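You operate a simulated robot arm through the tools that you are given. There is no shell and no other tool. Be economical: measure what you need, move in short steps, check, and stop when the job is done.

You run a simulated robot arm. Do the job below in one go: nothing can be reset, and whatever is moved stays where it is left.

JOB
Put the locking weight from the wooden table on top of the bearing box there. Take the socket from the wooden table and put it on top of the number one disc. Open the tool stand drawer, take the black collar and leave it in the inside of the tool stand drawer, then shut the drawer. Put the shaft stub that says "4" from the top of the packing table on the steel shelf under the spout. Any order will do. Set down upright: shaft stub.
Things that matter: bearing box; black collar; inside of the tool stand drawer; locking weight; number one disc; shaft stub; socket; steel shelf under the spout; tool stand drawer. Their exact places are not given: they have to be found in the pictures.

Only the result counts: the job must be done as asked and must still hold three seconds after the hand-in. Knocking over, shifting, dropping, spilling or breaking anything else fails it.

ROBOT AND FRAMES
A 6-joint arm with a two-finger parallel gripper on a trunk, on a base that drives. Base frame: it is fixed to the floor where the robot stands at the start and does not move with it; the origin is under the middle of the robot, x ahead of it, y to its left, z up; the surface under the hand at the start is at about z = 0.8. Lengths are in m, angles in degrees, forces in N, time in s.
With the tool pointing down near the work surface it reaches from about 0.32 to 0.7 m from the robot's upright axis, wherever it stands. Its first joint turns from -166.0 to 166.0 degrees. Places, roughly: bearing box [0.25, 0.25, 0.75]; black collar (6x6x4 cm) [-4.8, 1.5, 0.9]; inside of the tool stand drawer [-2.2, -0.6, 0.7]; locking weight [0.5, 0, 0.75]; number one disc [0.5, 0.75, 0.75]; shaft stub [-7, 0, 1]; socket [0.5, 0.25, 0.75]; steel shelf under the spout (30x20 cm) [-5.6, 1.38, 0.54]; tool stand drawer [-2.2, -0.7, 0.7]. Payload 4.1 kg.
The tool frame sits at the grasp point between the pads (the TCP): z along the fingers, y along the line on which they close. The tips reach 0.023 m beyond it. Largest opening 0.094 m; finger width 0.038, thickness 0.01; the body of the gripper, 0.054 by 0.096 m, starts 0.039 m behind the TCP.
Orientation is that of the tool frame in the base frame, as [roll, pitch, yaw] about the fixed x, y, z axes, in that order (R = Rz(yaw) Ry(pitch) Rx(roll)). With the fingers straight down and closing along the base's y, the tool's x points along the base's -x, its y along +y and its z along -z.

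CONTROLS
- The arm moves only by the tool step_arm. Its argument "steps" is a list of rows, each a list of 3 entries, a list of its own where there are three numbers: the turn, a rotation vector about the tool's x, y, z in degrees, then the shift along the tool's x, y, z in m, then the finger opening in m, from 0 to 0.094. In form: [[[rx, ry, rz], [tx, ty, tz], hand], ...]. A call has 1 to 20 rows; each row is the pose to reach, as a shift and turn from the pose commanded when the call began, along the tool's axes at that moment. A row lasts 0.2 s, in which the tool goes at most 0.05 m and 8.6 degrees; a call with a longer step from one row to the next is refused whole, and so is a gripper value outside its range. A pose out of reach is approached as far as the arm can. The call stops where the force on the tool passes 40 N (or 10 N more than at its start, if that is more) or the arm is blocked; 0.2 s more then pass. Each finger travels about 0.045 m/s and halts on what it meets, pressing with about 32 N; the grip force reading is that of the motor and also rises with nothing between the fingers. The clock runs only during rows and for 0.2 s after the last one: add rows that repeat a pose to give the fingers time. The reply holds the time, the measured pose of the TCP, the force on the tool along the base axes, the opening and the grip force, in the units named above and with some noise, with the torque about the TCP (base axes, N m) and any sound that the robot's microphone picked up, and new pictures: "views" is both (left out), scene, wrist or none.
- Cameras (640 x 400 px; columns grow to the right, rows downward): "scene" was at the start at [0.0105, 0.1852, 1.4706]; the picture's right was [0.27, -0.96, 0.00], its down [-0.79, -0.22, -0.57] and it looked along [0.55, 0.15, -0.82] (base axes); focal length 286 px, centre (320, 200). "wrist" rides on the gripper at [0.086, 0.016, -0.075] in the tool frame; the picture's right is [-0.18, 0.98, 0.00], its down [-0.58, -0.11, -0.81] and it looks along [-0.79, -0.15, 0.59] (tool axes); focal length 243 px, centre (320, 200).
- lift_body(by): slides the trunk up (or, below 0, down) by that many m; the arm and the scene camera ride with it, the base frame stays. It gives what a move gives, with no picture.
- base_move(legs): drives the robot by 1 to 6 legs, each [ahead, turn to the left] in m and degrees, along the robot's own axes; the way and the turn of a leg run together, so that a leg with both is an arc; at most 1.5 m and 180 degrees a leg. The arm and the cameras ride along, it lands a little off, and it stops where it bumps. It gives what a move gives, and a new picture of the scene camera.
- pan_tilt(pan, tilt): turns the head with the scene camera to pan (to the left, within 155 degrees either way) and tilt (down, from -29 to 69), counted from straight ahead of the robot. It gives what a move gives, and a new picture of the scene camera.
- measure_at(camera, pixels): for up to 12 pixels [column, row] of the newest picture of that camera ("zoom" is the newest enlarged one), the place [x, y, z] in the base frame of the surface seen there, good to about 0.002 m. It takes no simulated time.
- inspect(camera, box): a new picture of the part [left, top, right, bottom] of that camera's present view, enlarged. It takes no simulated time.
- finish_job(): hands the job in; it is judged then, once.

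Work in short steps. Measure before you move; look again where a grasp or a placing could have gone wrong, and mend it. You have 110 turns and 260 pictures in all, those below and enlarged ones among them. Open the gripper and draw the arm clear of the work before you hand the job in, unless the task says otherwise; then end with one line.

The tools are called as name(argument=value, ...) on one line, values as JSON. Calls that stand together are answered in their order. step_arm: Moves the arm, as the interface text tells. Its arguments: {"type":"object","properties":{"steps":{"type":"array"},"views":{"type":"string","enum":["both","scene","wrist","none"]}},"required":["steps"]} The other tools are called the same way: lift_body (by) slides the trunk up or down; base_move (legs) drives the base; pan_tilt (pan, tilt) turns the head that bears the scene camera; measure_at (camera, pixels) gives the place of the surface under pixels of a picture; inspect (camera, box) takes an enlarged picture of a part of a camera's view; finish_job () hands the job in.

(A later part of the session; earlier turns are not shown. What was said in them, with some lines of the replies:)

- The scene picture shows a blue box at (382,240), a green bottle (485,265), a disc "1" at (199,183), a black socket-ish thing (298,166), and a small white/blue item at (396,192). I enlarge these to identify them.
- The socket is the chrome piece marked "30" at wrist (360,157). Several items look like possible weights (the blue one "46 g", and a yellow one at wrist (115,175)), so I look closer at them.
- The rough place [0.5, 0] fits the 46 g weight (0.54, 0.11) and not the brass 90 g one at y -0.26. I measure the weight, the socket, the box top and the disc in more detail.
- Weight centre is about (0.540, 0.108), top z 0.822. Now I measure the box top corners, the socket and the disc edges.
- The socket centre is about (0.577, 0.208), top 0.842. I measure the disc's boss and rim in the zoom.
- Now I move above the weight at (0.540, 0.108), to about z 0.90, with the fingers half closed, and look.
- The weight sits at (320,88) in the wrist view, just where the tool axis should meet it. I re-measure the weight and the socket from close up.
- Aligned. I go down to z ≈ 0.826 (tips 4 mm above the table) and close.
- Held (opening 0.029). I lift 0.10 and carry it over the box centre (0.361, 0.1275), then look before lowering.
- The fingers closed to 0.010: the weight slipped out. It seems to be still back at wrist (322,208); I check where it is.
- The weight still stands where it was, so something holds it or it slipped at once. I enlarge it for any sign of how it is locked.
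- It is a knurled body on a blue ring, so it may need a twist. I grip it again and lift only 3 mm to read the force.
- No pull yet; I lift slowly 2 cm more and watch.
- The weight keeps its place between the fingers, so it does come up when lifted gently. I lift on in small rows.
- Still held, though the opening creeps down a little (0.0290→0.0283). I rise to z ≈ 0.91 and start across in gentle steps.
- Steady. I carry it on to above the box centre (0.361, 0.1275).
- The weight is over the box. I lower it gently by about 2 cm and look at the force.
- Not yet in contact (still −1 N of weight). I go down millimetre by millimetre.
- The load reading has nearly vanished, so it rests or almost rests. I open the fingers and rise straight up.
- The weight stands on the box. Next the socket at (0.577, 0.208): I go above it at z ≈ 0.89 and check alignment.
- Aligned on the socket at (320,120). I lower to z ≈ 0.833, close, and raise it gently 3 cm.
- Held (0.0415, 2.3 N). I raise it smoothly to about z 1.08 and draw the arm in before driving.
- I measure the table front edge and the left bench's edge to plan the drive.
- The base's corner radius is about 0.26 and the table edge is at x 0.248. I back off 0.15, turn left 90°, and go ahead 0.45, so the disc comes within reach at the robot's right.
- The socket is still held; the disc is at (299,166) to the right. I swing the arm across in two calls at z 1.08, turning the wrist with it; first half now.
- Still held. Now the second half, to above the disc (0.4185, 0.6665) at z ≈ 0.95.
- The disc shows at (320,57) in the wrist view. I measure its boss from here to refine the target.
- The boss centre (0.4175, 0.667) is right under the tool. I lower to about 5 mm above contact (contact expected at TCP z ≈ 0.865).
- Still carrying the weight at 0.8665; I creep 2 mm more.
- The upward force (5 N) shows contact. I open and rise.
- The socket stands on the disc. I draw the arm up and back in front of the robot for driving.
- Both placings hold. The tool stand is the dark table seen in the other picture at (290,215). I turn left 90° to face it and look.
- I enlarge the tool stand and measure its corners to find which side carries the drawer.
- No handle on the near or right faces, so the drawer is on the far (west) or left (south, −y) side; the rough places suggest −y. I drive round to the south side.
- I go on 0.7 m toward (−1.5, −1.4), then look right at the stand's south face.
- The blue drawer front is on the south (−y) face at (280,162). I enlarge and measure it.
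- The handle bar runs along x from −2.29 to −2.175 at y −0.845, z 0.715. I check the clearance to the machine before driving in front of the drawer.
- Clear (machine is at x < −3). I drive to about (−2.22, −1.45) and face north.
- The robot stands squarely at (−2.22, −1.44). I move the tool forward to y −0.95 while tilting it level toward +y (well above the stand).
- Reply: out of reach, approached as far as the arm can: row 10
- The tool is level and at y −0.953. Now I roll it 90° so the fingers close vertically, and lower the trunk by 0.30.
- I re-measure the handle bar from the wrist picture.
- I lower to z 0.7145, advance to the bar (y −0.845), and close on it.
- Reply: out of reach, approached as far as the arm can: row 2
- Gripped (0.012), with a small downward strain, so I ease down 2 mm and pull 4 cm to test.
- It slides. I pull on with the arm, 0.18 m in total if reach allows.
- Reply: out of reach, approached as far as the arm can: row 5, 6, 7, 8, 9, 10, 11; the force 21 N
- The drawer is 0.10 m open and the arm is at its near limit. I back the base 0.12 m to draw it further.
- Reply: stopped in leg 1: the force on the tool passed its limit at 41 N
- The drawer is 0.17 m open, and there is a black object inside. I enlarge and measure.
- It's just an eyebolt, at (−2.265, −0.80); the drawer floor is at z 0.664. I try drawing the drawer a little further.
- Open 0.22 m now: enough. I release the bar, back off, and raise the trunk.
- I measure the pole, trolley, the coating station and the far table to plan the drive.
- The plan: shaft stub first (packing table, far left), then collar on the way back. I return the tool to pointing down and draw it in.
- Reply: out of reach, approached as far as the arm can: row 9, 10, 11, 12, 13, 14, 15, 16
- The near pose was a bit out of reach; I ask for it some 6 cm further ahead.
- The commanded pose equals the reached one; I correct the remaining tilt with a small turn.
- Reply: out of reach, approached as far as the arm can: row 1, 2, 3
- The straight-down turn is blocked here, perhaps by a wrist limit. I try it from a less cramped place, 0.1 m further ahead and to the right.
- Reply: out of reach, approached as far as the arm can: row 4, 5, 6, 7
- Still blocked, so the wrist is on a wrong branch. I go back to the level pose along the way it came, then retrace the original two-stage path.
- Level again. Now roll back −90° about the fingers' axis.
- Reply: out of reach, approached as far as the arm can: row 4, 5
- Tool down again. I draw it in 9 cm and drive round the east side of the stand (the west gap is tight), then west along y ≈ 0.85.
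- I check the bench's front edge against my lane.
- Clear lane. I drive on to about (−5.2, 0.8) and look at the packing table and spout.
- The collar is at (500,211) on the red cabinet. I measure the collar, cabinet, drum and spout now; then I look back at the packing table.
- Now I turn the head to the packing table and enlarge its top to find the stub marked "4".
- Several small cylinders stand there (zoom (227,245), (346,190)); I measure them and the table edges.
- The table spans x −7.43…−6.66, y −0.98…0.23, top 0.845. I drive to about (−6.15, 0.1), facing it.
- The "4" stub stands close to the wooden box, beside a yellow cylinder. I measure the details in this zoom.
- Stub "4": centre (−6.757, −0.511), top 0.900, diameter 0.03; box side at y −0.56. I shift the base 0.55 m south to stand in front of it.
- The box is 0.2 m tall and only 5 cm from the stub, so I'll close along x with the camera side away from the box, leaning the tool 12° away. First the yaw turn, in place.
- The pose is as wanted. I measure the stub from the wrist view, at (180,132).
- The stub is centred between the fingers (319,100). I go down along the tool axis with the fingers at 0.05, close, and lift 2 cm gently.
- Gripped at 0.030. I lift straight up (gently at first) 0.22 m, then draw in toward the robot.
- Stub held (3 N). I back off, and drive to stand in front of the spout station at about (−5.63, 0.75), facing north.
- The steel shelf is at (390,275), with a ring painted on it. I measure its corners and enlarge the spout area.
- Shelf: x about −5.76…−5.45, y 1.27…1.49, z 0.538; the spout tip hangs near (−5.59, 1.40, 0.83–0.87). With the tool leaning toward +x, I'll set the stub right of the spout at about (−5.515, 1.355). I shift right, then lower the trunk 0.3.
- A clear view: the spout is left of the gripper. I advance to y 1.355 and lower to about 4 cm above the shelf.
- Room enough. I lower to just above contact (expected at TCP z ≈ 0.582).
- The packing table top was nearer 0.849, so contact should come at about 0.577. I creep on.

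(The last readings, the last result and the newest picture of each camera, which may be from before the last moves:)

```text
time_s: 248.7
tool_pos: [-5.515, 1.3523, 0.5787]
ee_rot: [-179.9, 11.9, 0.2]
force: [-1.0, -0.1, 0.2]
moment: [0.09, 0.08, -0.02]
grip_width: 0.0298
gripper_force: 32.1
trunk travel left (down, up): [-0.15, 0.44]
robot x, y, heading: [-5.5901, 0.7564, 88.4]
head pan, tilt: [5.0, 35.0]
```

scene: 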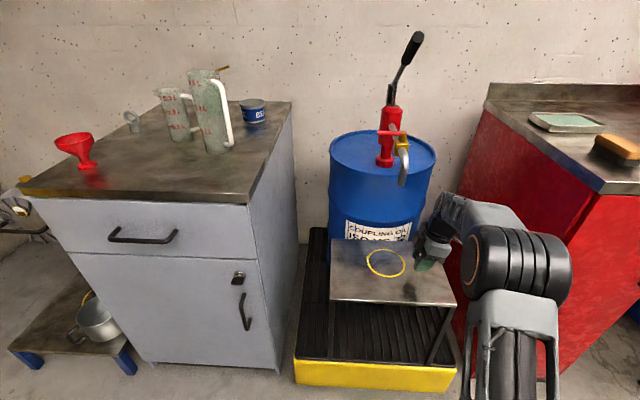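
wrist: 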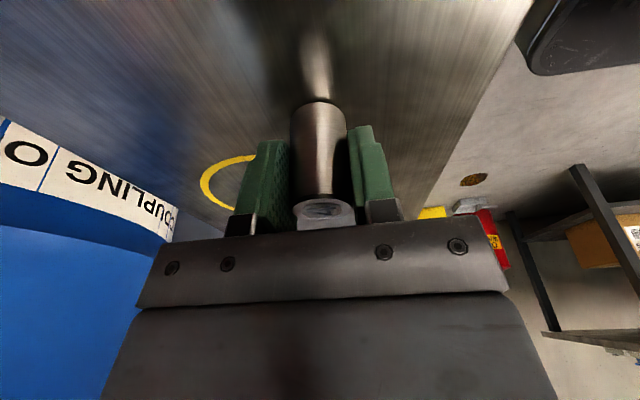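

The load is now off the tool (force 0), so the stub touches the shelf. I open to 0.05 and withdraw along the tool axis.

step_arm(steps=[[[0, 0, 0], [0, 0, 0], 0.035], [[0, 0, 0], [0, 0, 0], 0.045], [[0, 0, 0], [0, 0, 0], 0.055], [[0, 0, 0], [0, 0, 0], 0.055], [[0, 0, 0], [0, 0, -0.015], 0.055], [[0, 0, 0], [0, 0, -0.04], 0.055], [[0, 0, 0], [0, 0.03, -0.08], 0.055], [[0, 0, 0], [0, 0.06, -0.12], 0.055], [[0, 0, 0], [0, 0.1, -0.14], 0.055], [[0, 0, 0], [0, 0.13, -0.16], 0.055]], views="scene")

inspect(camera="scene", box=[320, 200, 480, 320])

```text
time_s: 250.9
tool_pos: [-5.483, 1.2215, 0.7358]
ee_rot: [179.9, 12.0, 0.1]
force: [-0.1, 0.2, -0.3]
moment: [-0.02, 0.01, 0.03]
grip_width: 0.055
gripper_force: 0.1
trunk travel left (down, up): [-0.15, 0.44]
robot x, y, heading: [-5.5891, 0.7527, 88.2]
head pan, tilt: [5.0, 35.0]
```

scene: 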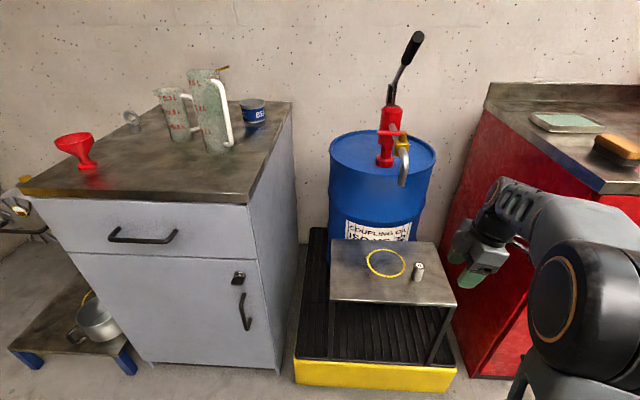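

```text
3.33 times, centred on (400, 260) of scene
```

zoom: 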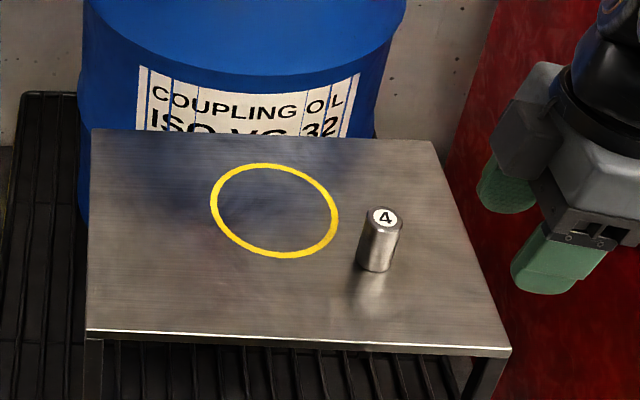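

The "4" stub stands upright on the shelf. Now the collar: I raise the trunk, straighten the tool, and drive to in front of the red cabinet.

lift_body(by=0.3)

step_arm(steps=[[[0, 6, 0], [0, 0, -0.02], 0.06], [[0, 12, 0], [0, 0.02, -0.04], 0.07], [[0, 12, 0], [0, 0.03, -0.05], 0.08], [[0, 12, 0], [0, 0.03, -0.05], 0.08]], views="none")

base_move(legs=[[0, -88], [0.74, 0], [0, 90]])

pan_tilt(pan=5, tilt=40)

```text
time_s: 253.9
tool_pos: [-5.4808, 1.2226, 1.0345]
ee_rot: [179.9, 12.0, 0.2]
force: [1.2, -0.7, -0.5]
moment: [0.0, -0.01, 0.01]
grip_width: 0.055
gripper_force: 0.1
trunk travel left (down, up): [-0.45, 0.14]
robot x, y, heading: [-5.5905, 0.7541, 88.3]
head pan, tilt: [5.0, 35.0]
```

```text
time_s: 254.9
tool_pos: [-5.4715, 1.1911, 1.0838]
ee_rot: [179.9, 0.0, 0.3]
force: [0.1, -0.3, 0.4]
moment: [-0.03, -0.01, 0.0]
grip_width: 0.0797
gripper_force: 0.0
trunk travel left (down, up): [-0.45, 0.14]
robot x, y, heading: [-5.5882, 0.7548, 88.3]
head pan, tilt: [5.0, 35.0]
```

```text
time_s: 266.4
tool_pos: [-4.749, 1.1911, 1.0826]
ee_rot: [179.9, -0.1, 0.8]
force: [0.5, -0.4, -0.3]
moment: [0.0, 0.03, -0.01]
grip_width: 0.0798
gripper_force: 0.1
trunk travel left (down, up): [-0.45, 0.14]
robot x, y, heading: [-4.8625, 0.7516, 89.2]
head pan, tilt: [5.0, 35.0]
```

scene: 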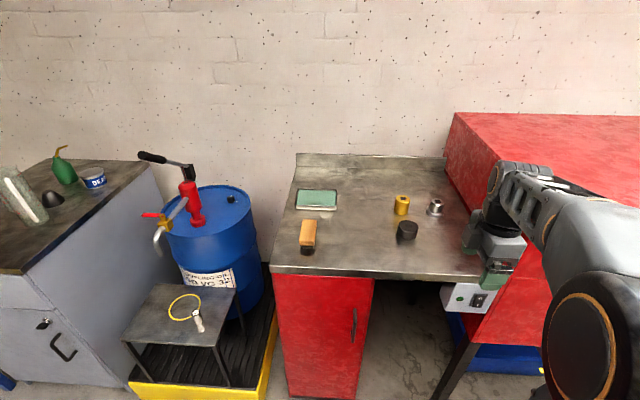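

```text
time_s: 267.0
tool_pos: [-4.7496, 1.1911, 1.0838]
ee_rot: [179.9, 0.0, 0.7]
force: [0.4, 0.3, -0.5]
moment: [0.0, -0.02, -0.05]
grip_width: 0.0797
gripper_force: 0.0
trunk travel left (down, up): [-0.45, 0.14]
robot x, y, heading: [-4.8619, 0.7527, 89.1]
head pan, tilt: [5.0, 40.0]
```

scene: 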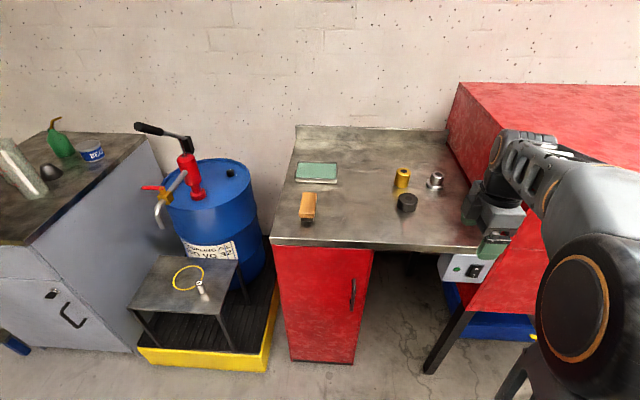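

inspect(camera="scene", box=[380, 155, 460, 225])

```text
5.71 times, centred on (420, 190) of scene
```

zoom: 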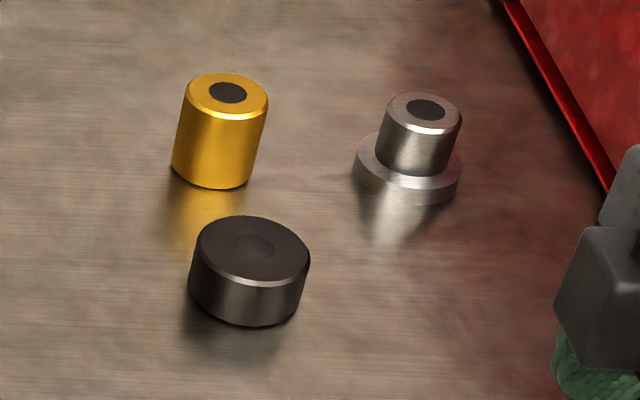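

measure_at(camera="zoom", pixels=[[252, 248], [202, 245], [304, 252], [255, 220], [250, 278], [210, 182], [228, 92], [420, 195], [250, 320], [150, 300]])

```text
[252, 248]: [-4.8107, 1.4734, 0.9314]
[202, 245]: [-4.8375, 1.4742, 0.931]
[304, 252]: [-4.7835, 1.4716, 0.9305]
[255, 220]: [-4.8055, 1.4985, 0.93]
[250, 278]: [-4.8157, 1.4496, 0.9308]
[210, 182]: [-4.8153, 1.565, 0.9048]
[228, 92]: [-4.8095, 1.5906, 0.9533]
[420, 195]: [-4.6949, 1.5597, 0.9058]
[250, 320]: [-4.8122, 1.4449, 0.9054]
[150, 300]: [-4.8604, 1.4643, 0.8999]
```

Collar centre (−4.8105, 1.4735), top 0.931 on a counter at 0.900. It's a bit far, so I drive 0.1 m ahead first.

base_move(legs=[[0.1, 0]])

```text
time_s: 268.2
tool_pos: [-4.747, 1.2934, 1.0833]
ee_rot: [179.9, 0.0, 0.8]
force: [-0.4, 0.2, -0.9]
moment: [-0.03, 0.0, -0.04]
grip_width: 0.0798
gripper_force: 0.1
trunk travel left (down, up): [-0.45, 0.14]
robot x, y, heading: [-4.8612, 0.8568, 89.2]
head pan, tilt: [5.0, 40.0]
```

scene: 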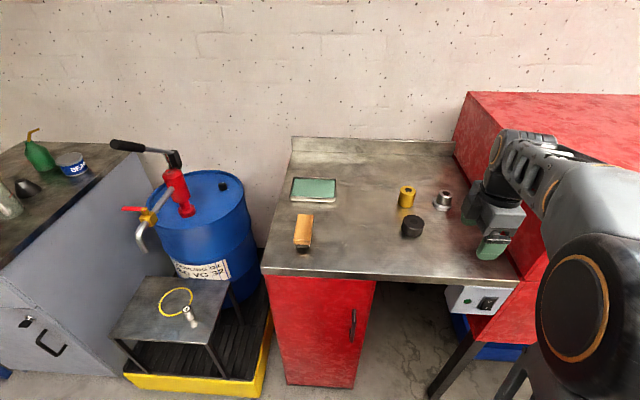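

I move above the collar at z ≈ 0.99 with the fingers at 0.08.

step_arm(steps=[[[0, 0, 0], [-0.015, -0.04, 0], 0.08], [[0, 0, 0], [-0.03, -0.08, 0], 0.08], [[0, 0, 0], [-0.045, -0.12, 0.01], 0.08], [[0, 0, 0], [-0.061, -0.16, 0.03], 0.08], [[0, 0, 0], [-0.061, -0.181, 0.06], 0.08], [[0, 0, 0], [-0.061, -0.181, 0.09], 0.08], [[0, 0, 0], [-0.061, -0.181, 0.09], 0.08]], views="wrist")

```text
time_s: 269.8
tool_pos: [-4.8112, 1.4735, 0.9921]
ee_rot: [180.0, 0.0, 0.8]
force: [0.0, 0.2, 1.0]
moment: [-0.01, 0.0, -0.01]
grip_width: 0.0799
gripper_force: 0.1
trunk travel left (down, up): [-0.45, 0.14]
robot x, y, heading: [-4.8597, 0.8569, 88.8]
head pan, tilt: [5.0, 40.0]
```

wrist: 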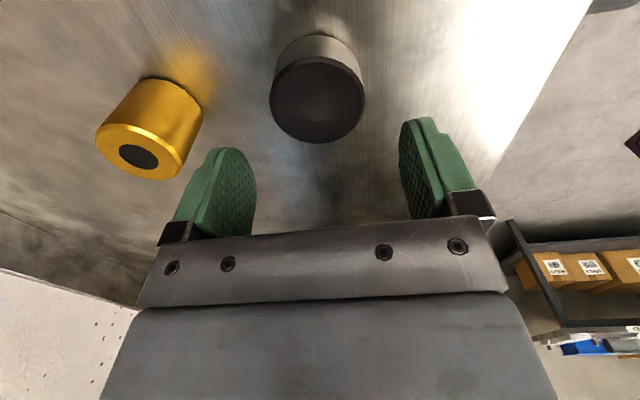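

Centred (318,98). I descend to z ≈ 0.928, close, and lift gently 2 cm.

step_arm(steps=[[[0, 0, 0], [0, 0, 0.03], 0.08], [[0, 0, 0], [0, 0, 0.055], 0.08], [[0, 0, 0], [0, 0, 0.064], 0.08], [[0, 0, 0], [0, 0, 0.064], 0.06], [[0, 0, 0], [0, 0, 0.064], 0.04], [[0, 0, 0], [0, 0, 0.064], 0.03], [[0, 0, 0], [0, 0, 0.064], 0.03], [[0, 0, 0], [0, 0, 0.064], 0.03], [[0, 0, 0], [0, 0, 0.061], 0.03], [[0, 0, 0], [0, 0, 0.056], 0.03], [[0, 0, 0], [0, 0, 0.05], 0.03], [[0, 0, 0], [0, 0, 0.042], 0.03]], views="wrist")

```text
time_s: 272.4
tool_pos: [-4.8121, 1.4727, 0.9501]
ee_rot: [180.0, 0.0, 0.8]
force: [0.1, -0.9, -5.2]
moment: [0.0, -0.02, -0.01]
grip_width: 0.0583
gripper_force: 31.7
trunk travel left (down, up): [-0.45, 0.14]
robot x, y, heading: [-4.8615, 0.8578, 89.0]
head pan, tilt: [5.0, 40.0]
```

wrist: 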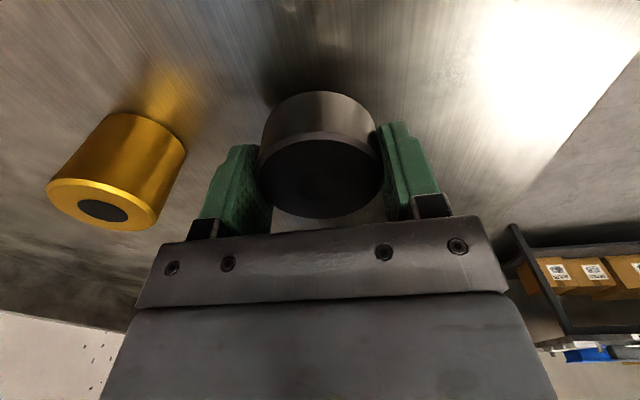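

Held (0.058, 5 N). I lift smoothly and draw in.

step_arm(steps=[[[0, 0, 0], [0, 0, -0.006], 0.03], [[0, 0, 0], [0, 0, -0.016], 0.03], [[0, 0, 0], [0, 0, -0.03], 0.03], [[0, 0, 0], [0, 0, -0.045], 0.03], [[0, 0, 0], [0, 0, -0.06], 0.03], [[0, 0, 0], [0, 0.005, -0.075], 0.03], [[0, 0, 0], [0, 0.015, -0.09], 0.03], [[0, 0, 0], [0, 0.03, -0.105], 0.03], [[0, 0, 0], [0, 0.048, -0.118], 0.03], [[0, 0, 0], [0, 0.066, -0.128], 0.03], [[0, 0, 0], [0, 0.085, -0.135], 0.03], [[0, 0, 0], [0, 0.105, -0.14], 0.03], [[0, 0, 0], [0, 0.125, -0.14], 0.03], [[0, 0, 0], [0, 0.145, -0.14], 0.03], [[0, 0, 0], [0, 0.165, -0.14], 0.03], [[0, 0, 0], [0, 0.185, -0.14], 0.03], [[0, 0, 0], [0, 0.2, -0.14], 0.03], [[0, 0, 0], [0, 0.208, -0.14], 0.03]], views="wrist")

```text
time_s: 276.2
tool_pos: [-4.8086, 1.2666, 1.0924]
ee_rot: [179.9, 0.1, 0.7]
force: [-0.3, 0.0, -4.4]
moment: [-0.03, -0.04, -0.03]
grip_width: 0.0584
gripper_force: 31.8
trunk travel left (down, up): [-0.45, 0.14]
robot x, y, heading: [-4.8569, 0.8519, 88.9]
head pan, tilt: [5.0, 40.0]
```

wrist: 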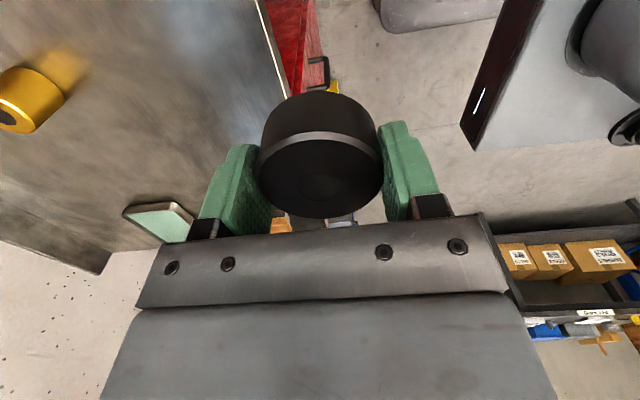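

Firmly held. I drive back east along the same lane, then round the stand to its south side.

base_move(legs=[[-0.1, 0], [0, -89], [1.5, 0], [0.42, 0], [0, -18.6], [1.5, 0]])

```text
time_s: 298.4
tool_pos: [-1.0663, 0.3877, 1.0911]
ee_rot: [179.9, 0.0, -102.0]
force: [-0.6, -0.1, -3.6]
moment: [0.02, -0.03, 0.0]
grip_width: 0.0584
gripper_force: 32.4
trunk travel left (down, up): [-0.45, 0.14]
robot x, y, heading: [-1.4543, 0.5309, -13.8]
head pan, tilt: [5.0, 40.0]
```

scene: 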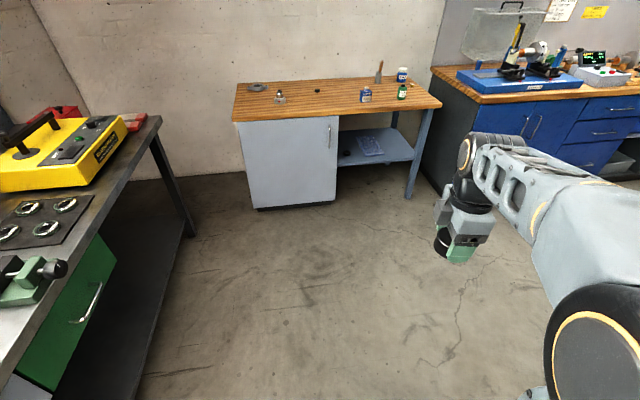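

Slightly off; I correct in the next legs and finish facing the drawer.

base_move(legs=[[0, -76.2], [1.5, 0], [0.2, 0], [0, -45], [1.03, 0], [0, -135]])

pan_tilt(pan=5, tilt=45)

```text
time_s: 322.9
tool_pos: [-2.0967, -1.505, 1.0914]
ee_rot: [179.9, -0.1, 2.9]
force: [-0.3, 0.3, -4.9]
moment: [-0.01, 0.0, 0.02]
grip_width: 0.0576
gripper_force: 31.8
trunk travel left (down, up): [-0.45, 0.14]
robot x, y, heading: [-2.1303, -1.9188, 91.4]
head pan, tilt: [5.0, 40.0]
```

scene: 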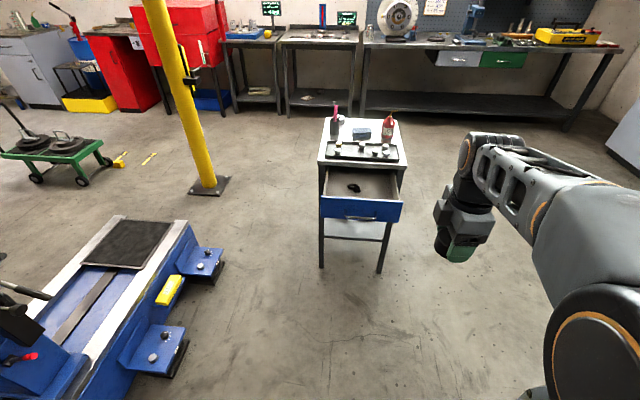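

```text
time_s: 323.6
tool_pos: [-2.0972, -1.5049, 1.0906]
ee_rot: [179.9, 0.0, 3.1]
force: [-0.6, 0.2, -5.7]
moment: [0.02, -0.01, -0.02]
grip_width: 0.0577
gripper_force: 31.8
trunk travel left (down, up): [-0.45, 0.14]
robot x, y, heading: [-2.1336, -1.9154, 90.9]
head pan, tilt: [5.0, 45.0]
```

scene: 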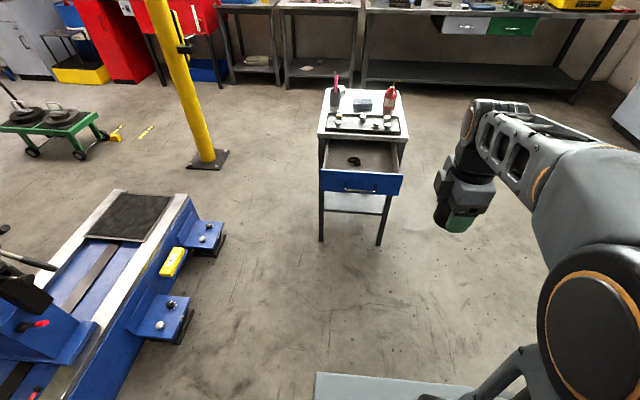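

I drive ahead 0.35 m so the drawer interior is in reach, and look again.

base_move(legs=[[0.35, 0]])

inspect(camera="scene", box=[280, 80, 450, 200])

```text
time_s: 325.8
tool_pos: [-2.0987, -1.1552, 1.0917]
ee_rot: [179.8, 0.0, 2.5]
force: [-0.1, 0.6, -4.9]
moment: [0.01, 0.01, -0.02]
grip_width: 0.0577
gripper_force: 31.7
trunk travel left (down, up): [-0.45, 0.14]
robot x, y, heading: [-2.1334, -1.5652, 90.5]
head pan, tilt: [5.0, 45.0]
```

scene: 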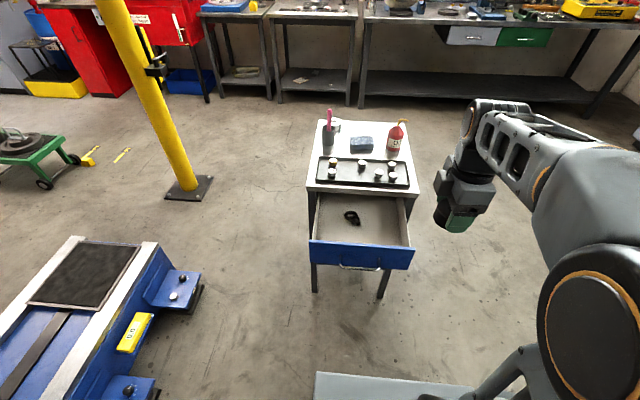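

```text
3.33 times, centred on (365, 140) of scene
```

zoom: 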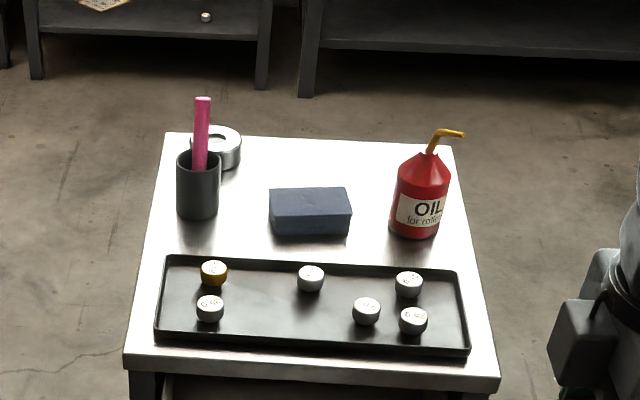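

I measure the drawer's interior, walls, eyebolt and the table-top edge.

measure_at(camera="scene", pixels=[[355, 240], [390, 230], [350, 218], [360, 212], [316, 220], [405, 220], [340, 189], [400, 193], [330, 244], [405, 248], [370, 205], [345, 215]])

```text
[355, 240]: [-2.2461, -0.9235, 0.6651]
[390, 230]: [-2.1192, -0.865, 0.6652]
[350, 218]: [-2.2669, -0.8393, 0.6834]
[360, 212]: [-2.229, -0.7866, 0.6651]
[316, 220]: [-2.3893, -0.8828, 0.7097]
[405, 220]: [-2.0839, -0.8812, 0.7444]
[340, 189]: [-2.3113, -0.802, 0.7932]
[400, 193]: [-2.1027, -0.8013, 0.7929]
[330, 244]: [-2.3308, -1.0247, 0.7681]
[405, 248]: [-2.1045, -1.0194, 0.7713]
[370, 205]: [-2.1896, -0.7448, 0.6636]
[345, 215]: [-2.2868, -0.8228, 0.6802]
```

Interior: floor 0.665, front panel at y −1.02, walls x −2.39…−2.085, table-top edge at y −0.80. I aim for (−2.205, −0.93): I move above it, then lower the trunk 0.2.

step_arm(steps=[[[0, 0, 0], [-0.004, -0.008, 0], 0.03], [[0, 0, 0.5], [-0.012, -0.026, 0], 0.03], [[0, 0, 1], [-0.022, -0.05, 0], 0.03], [[0, 0, 1.5], [-0.032, -0.075, 0], 0.03], [[0, 0, 2], [-0.042, -0.1, 0], 0.03], [[0, 0, 2.5], [-0.052, -0.125, 0], 0.03], [[0, 0, 2.5], [-0.062, -0.15, 0], 0.03], [[0, 0, 2.5], [-0.072, -0.175, 0], 0.03], [[0, 0, 2.5], [-0.082, -0.2, 0], 0.03], [[0, 0, 2.5], [-0.09, -0.218, 0], 0.03], [[0, 0, 2.5], [-0.096, -0.2295, 0], 0.03], [[0, 0, 2.5], [-0.096, -0.2295, 0], 0.03]], views="none")

lift_body(by=-0.2)

pan_tilt(pan=0, tilt=45)

inspect(camera="wrist", box=[0, 0, 640, 400])

```text
time_s: 328.4
tool_pos: [-2.2054, -0.9302, 1.0894]
ee_rot: [179.8, -0.1, 0.0]
force: [-0.4, 0.9, -4.3]
moment: [0.02, 0.04, 0.0]
grip_width: 0.0579
gripper_force: 31.9
trunk travel left (down, up): [-0.45, 0.14]
robot x, y, heading: [-2.1371, -1.5682, 90.7]
head pan, tilt: [5.0, 45.0]
```

```text
time_s: 330.6
tool_pos: [-2.2048, -0.9293, 0.8896]
ee_rot: [179.9, 0.0, 0.0]
force: [-0.1, -0.7, -5.1]
moment: [0.04, 0.03, 0.0]
grip_width: 0.0577
gripper_force: 32.0
trunk travel left (down, up): [-0.25, 0.34]
robot x, y, heading: [-2.1386, -1.5646, 90.9]
head pan, tilt: [5.0, 45.0]
```

```text
time_s: 331.3
tool_pos: [-2.2064, -0.9309, 0.8887]
ee_rot: [179.8, 0.1, 0.0]
force: [-0.1, -0.7, -4.3]
moment: [-0.06, 0.0, 0.01]
grip_width: 0.058
gripper_force: 32.5
trunk travel left (down, up): [-0.25, 0.34]
robot x, y, heading: [-2.1383, -1.5648, 90.6]
head pan, tilt: [0.0, 45.0]
```

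scene: 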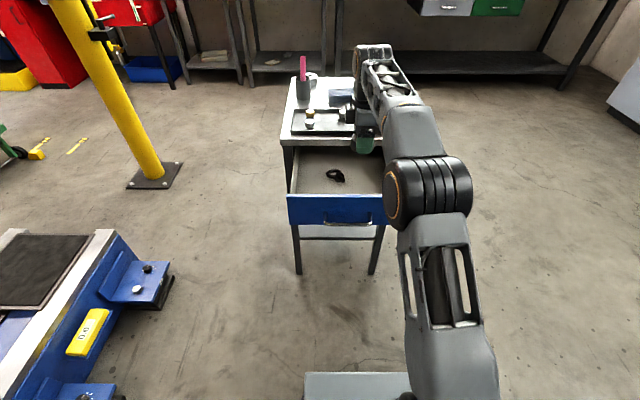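

```text
1.00 times, centred on (320, 200) of wrist (not enlarged: the box is as wide or as high as the picture)
```

zoom: 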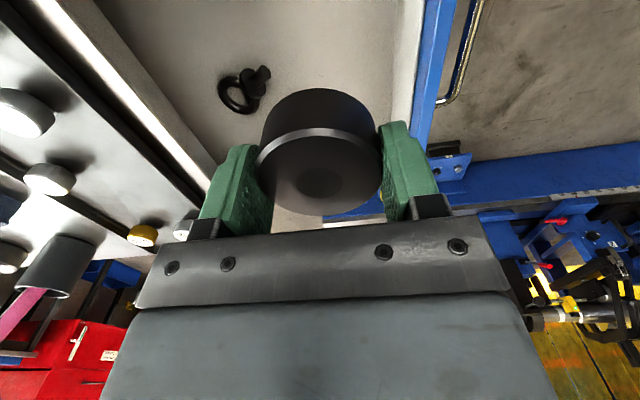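

measure_at(camera="zoom", pixels=[[268, 75], [245, 110], [225, 100], [258, 92], [395, 100], [415, 60], [428, 30], [190, 130]])

```text
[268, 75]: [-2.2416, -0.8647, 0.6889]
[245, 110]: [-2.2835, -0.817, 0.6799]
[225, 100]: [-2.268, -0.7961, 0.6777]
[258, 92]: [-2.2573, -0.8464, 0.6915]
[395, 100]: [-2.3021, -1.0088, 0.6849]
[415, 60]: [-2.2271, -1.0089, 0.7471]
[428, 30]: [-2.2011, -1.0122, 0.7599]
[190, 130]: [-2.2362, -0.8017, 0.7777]
```

Eyebolt's nearest point is (−2.24, −0.865) and the front's inner face is y −1.009: all clear. I lower to about z 0.703.

step_arm(steps=[[[0, 0, 0], [0, 0, 0.008], 0.03], [[0, 0, 0], [0, 0, 0.024], 0.03], [[0, 0, 0], [0, 0, 0.044], 0.03], [[0, 0, 0], [0, 0, 0.065], 0.03], [[0, 0, 0], [0, 0, 0.086], 0.03], [[0, 0, 0], [0, 0, 0.107], 0.03], [[0, 0, 0], [0, 0, 0.128], 0.03], [[0, 0, 0], [0, 0, 0.148], 0.03], [[0, 0, 0], [0, 0, 0.165], 0.03], [[0, 0, 0], [0, 0, 0.178], 0.03], [[0, 0, 0], [0, 0, 0.185], 0.03], [[0, 0, 0], [0, 0, 0.187], 0.03]], views="both")

```text
time_s: 333.9
tool_pos: [-2.2045, -0.93, 0.7023]
ee_rot: [179.8, 0.0, 0.0]
force: [-1.0, 0.2, -4.6]
moment: [0.01, 0.03, 0.02]
grip_width: 0.0577
gripper_force: 32.7
trunk travel left (down, up): [-0.25, 0.34]
robot x, y, heading: [-2.1381, -1.5651, 90.4]
head pan, tilt: [0.0, 45.0]
```

scene: 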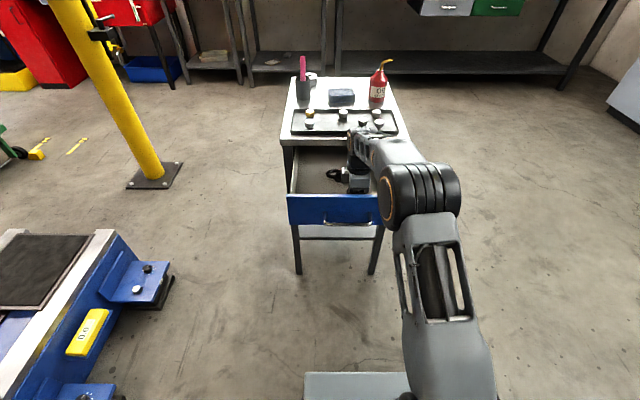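
wrist: 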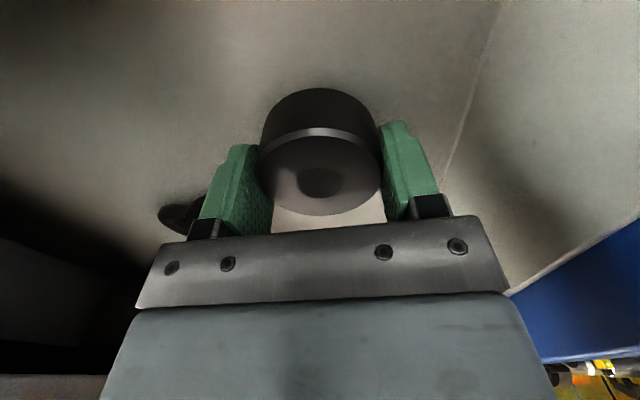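

No unwanted contact. I creep down 8 mm.

step_arm(steps=[[[0, 0, 0], [0, 0, 0.003], 0.03], [[0, 0, 0], [0, 0, 0.006], 0.03], [[0, 0, 0], [0, 0, 0.008], 0.03], [[0, 0, 0], [0, 0, 0.008], 0.03]], views="none")

```text
time_s: 334.9
tool_pos: [-2.2051, -0.93, 0.6964]
ee_rot: [-180.0, 0.0, -0.1]
force: [-0.9, 0.9, 7.4]
moment: [0.31, -0.01, 0.04]
grip_width: 0.0575
gripper_force: 32.3
trunk travel left (down, up): [-0.25, 0.34]
robot x, y, heading: [-2.139, -1.5678, 90.5]
head pan, tilt: [0.0, 45.0]
```

Contact (7 N up). I open to 0.072 and rise straight out.

step_arm(steps=[[[0, 0, 0], [0, 0, 0], 0.065], [[0, 0, 0], [0, 0, 0], 0.072], [[0, 0, 0], [0, 0, 0], 0.072], [[0, 0, 0], [0, 0, -0.01], 0.072], [[0, 0, 0], [0, 0, -0.035], 0.072], [[0, 0, 0], [0, 0, -0.075], 0.072], [[0, 0, 0], [0, 0, -0.12], 0.072], [[0, 0, 0], [0, 0, -0.165], 0.072], [[0, 0, 0], [0, 0, -0.2], 0.072]], views="wrist")

```text
time_s: 336.9
tool_pos: [-2.202, -0.9304, 0.8939]
ee_rot: [179.7, 0.0, 0.0]
force: [-0.1, 0.0, 0.5]
moment: [0.01, 0.0, 0.05]
grip_width: 0.0719
gripper_force: 0.1
trunk travel left (down, up): [-0.25, 0.34]
robot x, y, heading: [-2.1422, -1.5681, 90.7]
head pan, tilt: [0.0, 45.0]
```

wrist: 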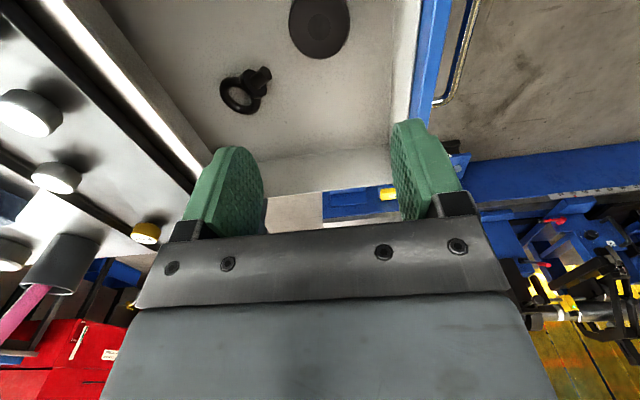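

The collar lies in the drawer. To shut it, I close the fingers, draw back south of the handle, turn the tool so its narrow side faces the drawer, and lower to the bar's height.

step_arm(steps=[[[0, 0, 0], [-0.01, 0.045, -0.02], 0.05], [[0, 0, 0], [-0.02, 0.09, -0.02], 0.02], [[0, 0, 0], [-0.03, 0.135, -0.02], 0.0], [[0, 0, 0], [-0.03, 0.175, -0.02], 0.0], [[0, 0, 0], [-0.03, 0.2, -0.02], 0.0], [[0, 0, 8], [-0.03, 0.2, -0.02], 0.0], [[0, 0, 16], [-0.03, 0.2, -0.02], 0.0], [[0, 0, 24], [-0.03, 0.2, -0.02], 0.0], [[0, 0, 32], [-0.03, 0.2, -0.02], 0.0], [[0, 0, 40], [-0.03, 0.2, -0.02], 0.0], [[0, 0, 48], [-0.03, 0.2, -0.02], 0.0], [[0, 0, 56], [-0.03, 0.2, -0.02], 0.0], [[0, 0, 64], [-0.03, 0.2, -0.02], 0.0], [[0, 0, 72], [-0.03, 0.2, -0.02], 0.0], [[0, 0, 80], [-0.03, 0.2, -0.02], 0.0], [[0, 0, 88], [-0.03, 0.2, -0.02], 0.0], [[0, 0, 90], [-0.03, 0.2, -0.02], 0.0], [[0, 0, 90], [-0.03, 0.2, -0.02], 0.0]], views="none")

step_arm(steps=[[[0, 0, 0], [0, 0, 0.045], 0.0], [[0, 0, 0], [0, 0, 0.09], 0.0], [[0, 0, 0], [0, 0, 0.135], 0.0], [[0, 0, 0], [0, 0, 0.175], 0.0], [[0, 0, 0], [0, 0, 0.197], 0.0], [[0, 0, 0], [0, 0, 0.197], 0.0]], views="both")

```text
refused: row 1 steps farther than a row can; nothing moved
```

```text
time_s: 338.0
tool_pos: [-2.2057, -0.927, 0.7213]
ee_rot: [-178.5, 0.1, 0.1]
force: [1.3, 0.4, 16.8]
moment: [-0.1, -0.15, 0.08]
grip_width: 0.0
gripper_force: 31.7
trunk travel left (down, up): [-0.25, 0.34]
robot x, y, heading: [-2.1361, -1.5665, 90.7]
head pan, tilt: [0.0, 45.0]
stopped in row 5: the force on the tool passed its limit at 57 N (the readings are from after the stop); the commanded pose is now the measured one
```

scene: 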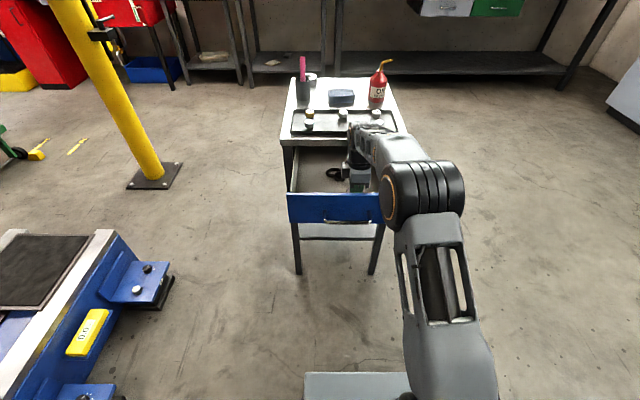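
wrist: 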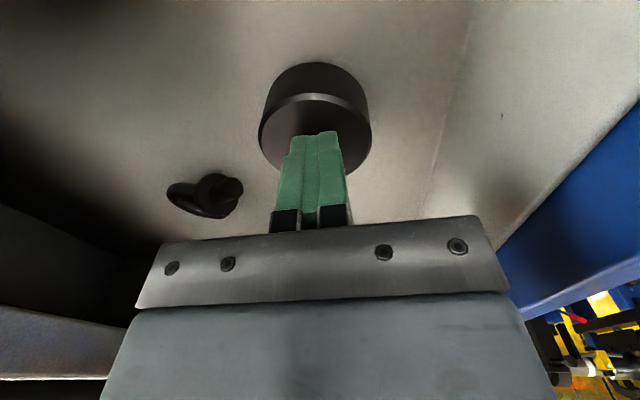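

My first call was refused for one overlong row, and the second pressed the closed fingers on the collar top; the picture shows the collar and eyebolt still in place. I rise straight up, draw back and turn, this time with shorter rows, then lower behind the handle.

step_arm(steps=[[[0, 0, 0], [0, 0, -0.04], 0.0], [[0, 0, 0], [0, 0, -0.08], 0.0], [[0, 0, 0], [0, 0, -0.12], 0.0], [[0, 0, 0], [0, 0, -0.16], 0.0], [[0, 0, 0], [0, 0, -0.19], 0.0], [[0, 0, 7], [-0.006, 0.04, -0.19], 0.0], [[0, 0, 14], [-0.012, 0.08, -0.19], 0.0], [[0, 0, 21], [-0.018, 0.12, -0.19], 0.0], [[0, 0, 28], [-0.024, 0.16, -0.19], 0.0], [[0, 0, 35], [-0.026, 0.19, -0.19], 0.0], [[0, 0, 42], [-0.026, 0.205, -0.19], 0.0], [[0, 0, 50], [-0.026, 0.205, -0.19], 0.0], [[0, 0, 58], [-0.026, 0.205, -0.19], 0.0], [[0, 0, 66], [-0.026, 0.205, -0.19], 0.0], [[0, 0, 74], [-0.026, 0.205, -0.19], 0.0], [[0, 0, 82], [-0.026, 0.205, -0.19], 0.0], [[0, 0, 90], [-0.026, 0.205, -0.19], 0.0], [[0, 0, 90], [-0.026, 0.205, -0.19], 0.0]], views="wrist")

pan_tilt(pan=3, tilt=45)

```text
time_s: 341.8
tool_pos: [-2.2302, -1.1362, 0.9024]
ee_rot: [179.9, 1.1, -90.1]
force: [-0.5, 0.0, 0.4]
moment: [-0.01, 0.02, 0.0]
grip_width: 0.0001
gripper_force: 32.5
trunk travel left (down, up): [-0.25, 0.34]
robot x, y, heading: [-2.1362, -1.565, 90.5]
head pan, tilt: [0.0, 45.0]
```

wrist: 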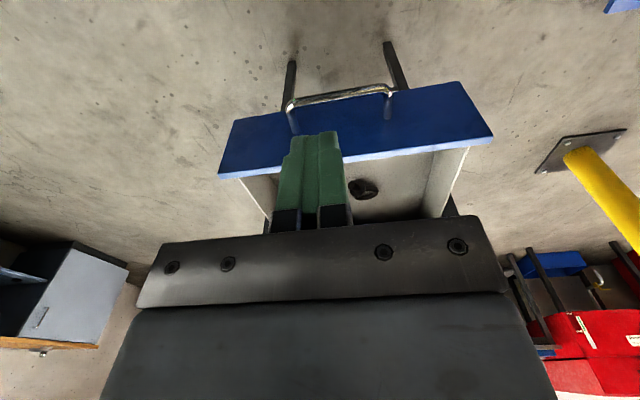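

```text
time_s: 342.5
tool_pos: [-2.2311, -1.1364, 0.903]
ee_rot: [179.9, 1.1, -90.0]
force: [0.2, 0.5, 1.1]
moment: [0.01, -0.02, -0.01]
grip_width: 0.0001
gripper_force: 32.2
trunk travel left (down, up): [-0.25, 0.34]
robot x, y, heading: [-2.1423, -1.5713, 90.7]
head pan, tilt: [3.0, 45.0]
```

scene: 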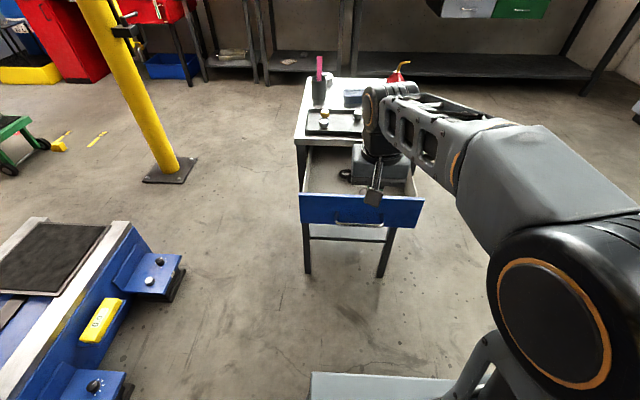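

Tool is behind the handle (y −1.136) with the handle bar at −1.07. I lower to z 0.717 and then push slowly toward +y.

step_arm(steps=[[[0, 0, 0], [0, 0, 0.04], 0.0], [[0, 0, 0], [0, 0, 0.08], 0.0], [[0, 0, 0], [0, 0, 0.12], 0.0], [[0, 0, 0], [0, 0, 0.16], 0.0], [[0, 0, 0], [0, 0, 0.186], 0.0], [[0, 0, 0], [0, 0, 0.186], 0.0]], views="none")

step_arm(steps=[[[0, 0, 0], [-0.02, 0, 0], 0.0], [[0, 0, 0], [-0.04, 0, 0], 0.0], [[0, 0, 0], [-0.052, 0, 0], 0.0], [[0, 0, 0], [-0.064, 0, 0], 0.0], [[0, 0, 0], [-0.078, 0, 0], 0.0], [[0, 0, 0], [-0.093, 0, 0], 0.0], [[0, 0, 0], [-0.108, 0, 0], 0.0], [[0, 0, 0], [-0.123, 0, 0], 0.0], [[0, 0, 0], [-0.138, 0, 0], 0.0], [[0, 0, 0], [-0.153, 0, 0], 0.0], [[0, 0, 0], [-0.168, 0, 0], 0.0], [[0, 0, 0], [-0.183, 0, 0], 0.0], [[0, 0, 0], [-0.198, 0, 0], 0.0], [[0, 0, 0], [-0.213, 0, 0], 0.0], [[0, 0, 0], [-0.228, 0, 0], 0.0], [[0, 0, 0], [-0.243, 0, 0], 0.0], [[0, 0, 0], [-0.255, 0, 0], 0.0], [[0, 0, 0], [-0.265, 0, 0], 0.0], [[0, 0, 0], [-0.272, 0, 0], 0.0]], views="both")

```text
time_s: 343.9
tool_pos: [-2.2305, -1.1356, 0.7172]
ee_rot: [180.0, 1.2, -90.0]
force: [-0.5, 0.7, 0.5]
moment: [0.0, 0.02, -0.02]
grip_width: 0.0002
gripper_force: 31.9
trunk travel left (down, up): [-0.25, 0.34]
robot x, y, heading: [-2.1409, -1.5642, 90.5]
head pan, tilt: [3.0, 45.0]
```

```text
time_s: 347.9
tool_pos: [-2.2323, -0.8651, 0.7242]
ee_rot: [179.9, 0.8, -89.9]
force: [1.8, -31.0, 2.2]
moment: [-0.31, 0.08, -0.06]
grip_width: 0.0
gripper_force: 31.8
trunk travel left (down, up): [-0.25, 0.34]
robot x, y, heading: [-2.1384, -1.5685, 90.6]
head pan, tilt: [3.0, 45.0]
5 turns are left
```

scene: 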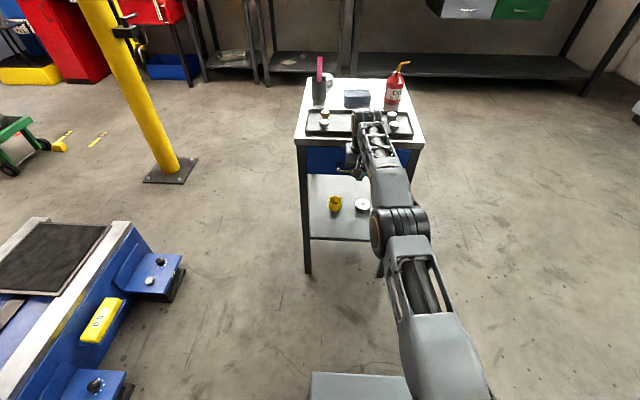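
wrist: 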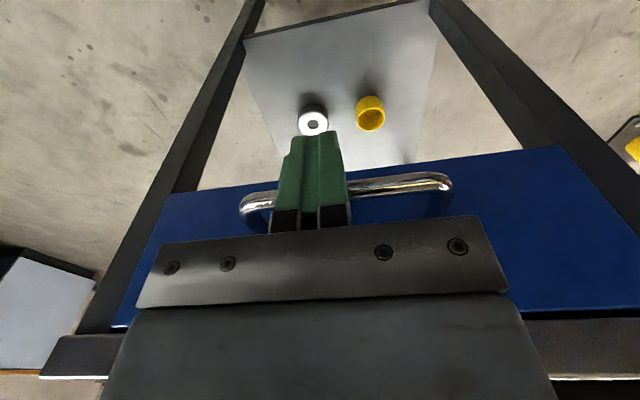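

The drawer met its stop (31 N). I draw the arm back with the fingers opening and check the front's position.

step_arm(steps=[[[0, 0, 0], [0.03, 0, 0], 0.0], [[0, 0, 0], [0.07, 0, 0], 0.0], [[0, 0, 0], [0.115, 0, 0], 0.02], [[0, 0, 0], [0.16, 0, 0], 0.05], [[0, 0, 0], [0.2, 0, 0], 0.06], [[0, 0, 0], [0.2, 0, -0.04], 0.06], [[0, 0, 0], [0.2, 0, -0.08], 0.06]], views="both")

measure_at(camera="scene", pixels=[[315, 158], [320, 166], [330, 165], [345, 168], [300, 160]])

inspect(camera="scene", box=[280, 70, 440, 200])

```text
time_s: 349.5
tool_pos: [-2.2327, -1.0625, 0.7978]
ee_rot: [180.0, 1.2, -90.1]
force: [-0.1, -0.1, 0.2]
moment: [0.01, 0.0, 0.0]
grip_width: 0.0599
gripper_force: 0.0
trunk travel left (down, up): [-0.25, 0.34]
robot x, y, heading: [-2.1404, -1.5665, 90.4]
head pan, tilt: [3.0, 45.0]
```

scene: 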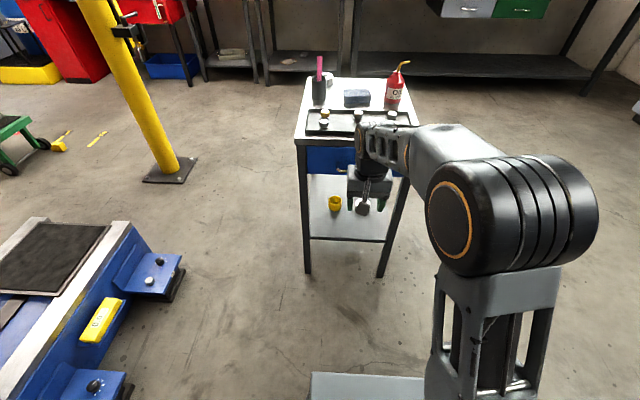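
wrist: 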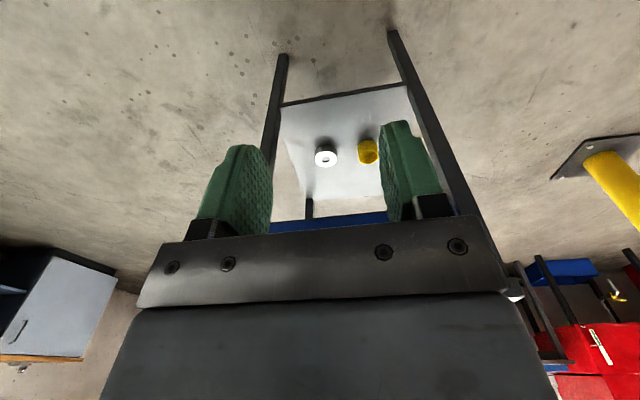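

```text
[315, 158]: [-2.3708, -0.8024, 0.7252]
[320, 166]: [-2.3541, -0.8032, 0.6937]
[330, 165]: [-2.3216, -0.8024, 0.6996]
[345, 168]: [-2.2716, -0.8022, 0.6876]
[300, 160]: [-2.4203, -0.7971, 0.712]
```

```text
3.08 times, centred on (360, 135) of scene
4 turns are left
```

zoom: 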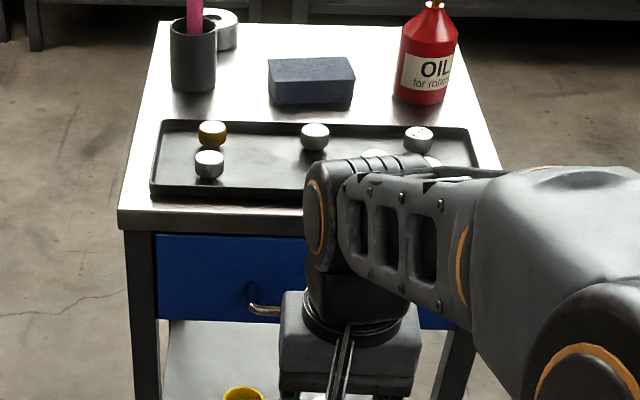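

The front is back at y −0.802, its original closed place, and everything on the stand is untouched. I back off to clear the arm, and hand in.

base_move(legs=[[-0.25, 0]])

finish_job()

```text
time_s: 351.3
tool_pos: [-2.2284, -1.3127, 0.7975]
ee_rot: [179.7, 1.2, -90.1]
force: [-0.5, -0.5, -0.7]
moment: [-0.01, 0.01, 0.03]
grip_width: 0.06
gripper_force: 0.0
trunk travel left (down, up): [-0.25, 0.34]
robot x, y, heading: [-2.1351, -1.8172, 90.4]
head pan, tilt: [3.0, 45.0]
```

scene: 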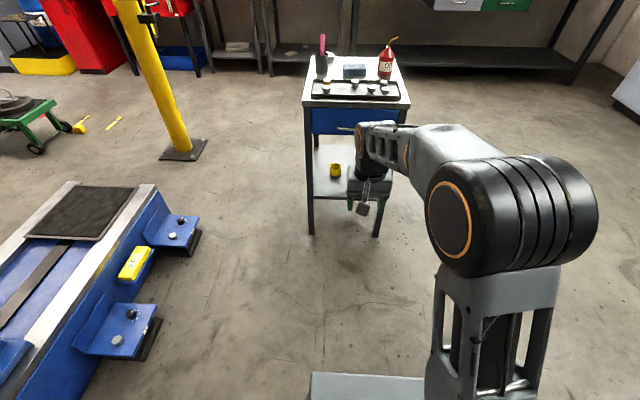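

```text
The job is handed in.
```

The job is handed in: the 46 g weight, which I took to be the locking weight because it fitted the given rough place, is on the bearing box; the socket is on the number one disc; the "4" stub stands upright on the steel shelf, beside the ring painted there; and the black collar is in the shut drawer, where the closed fingers once pressed on its top (57 N) without visibly moving it.
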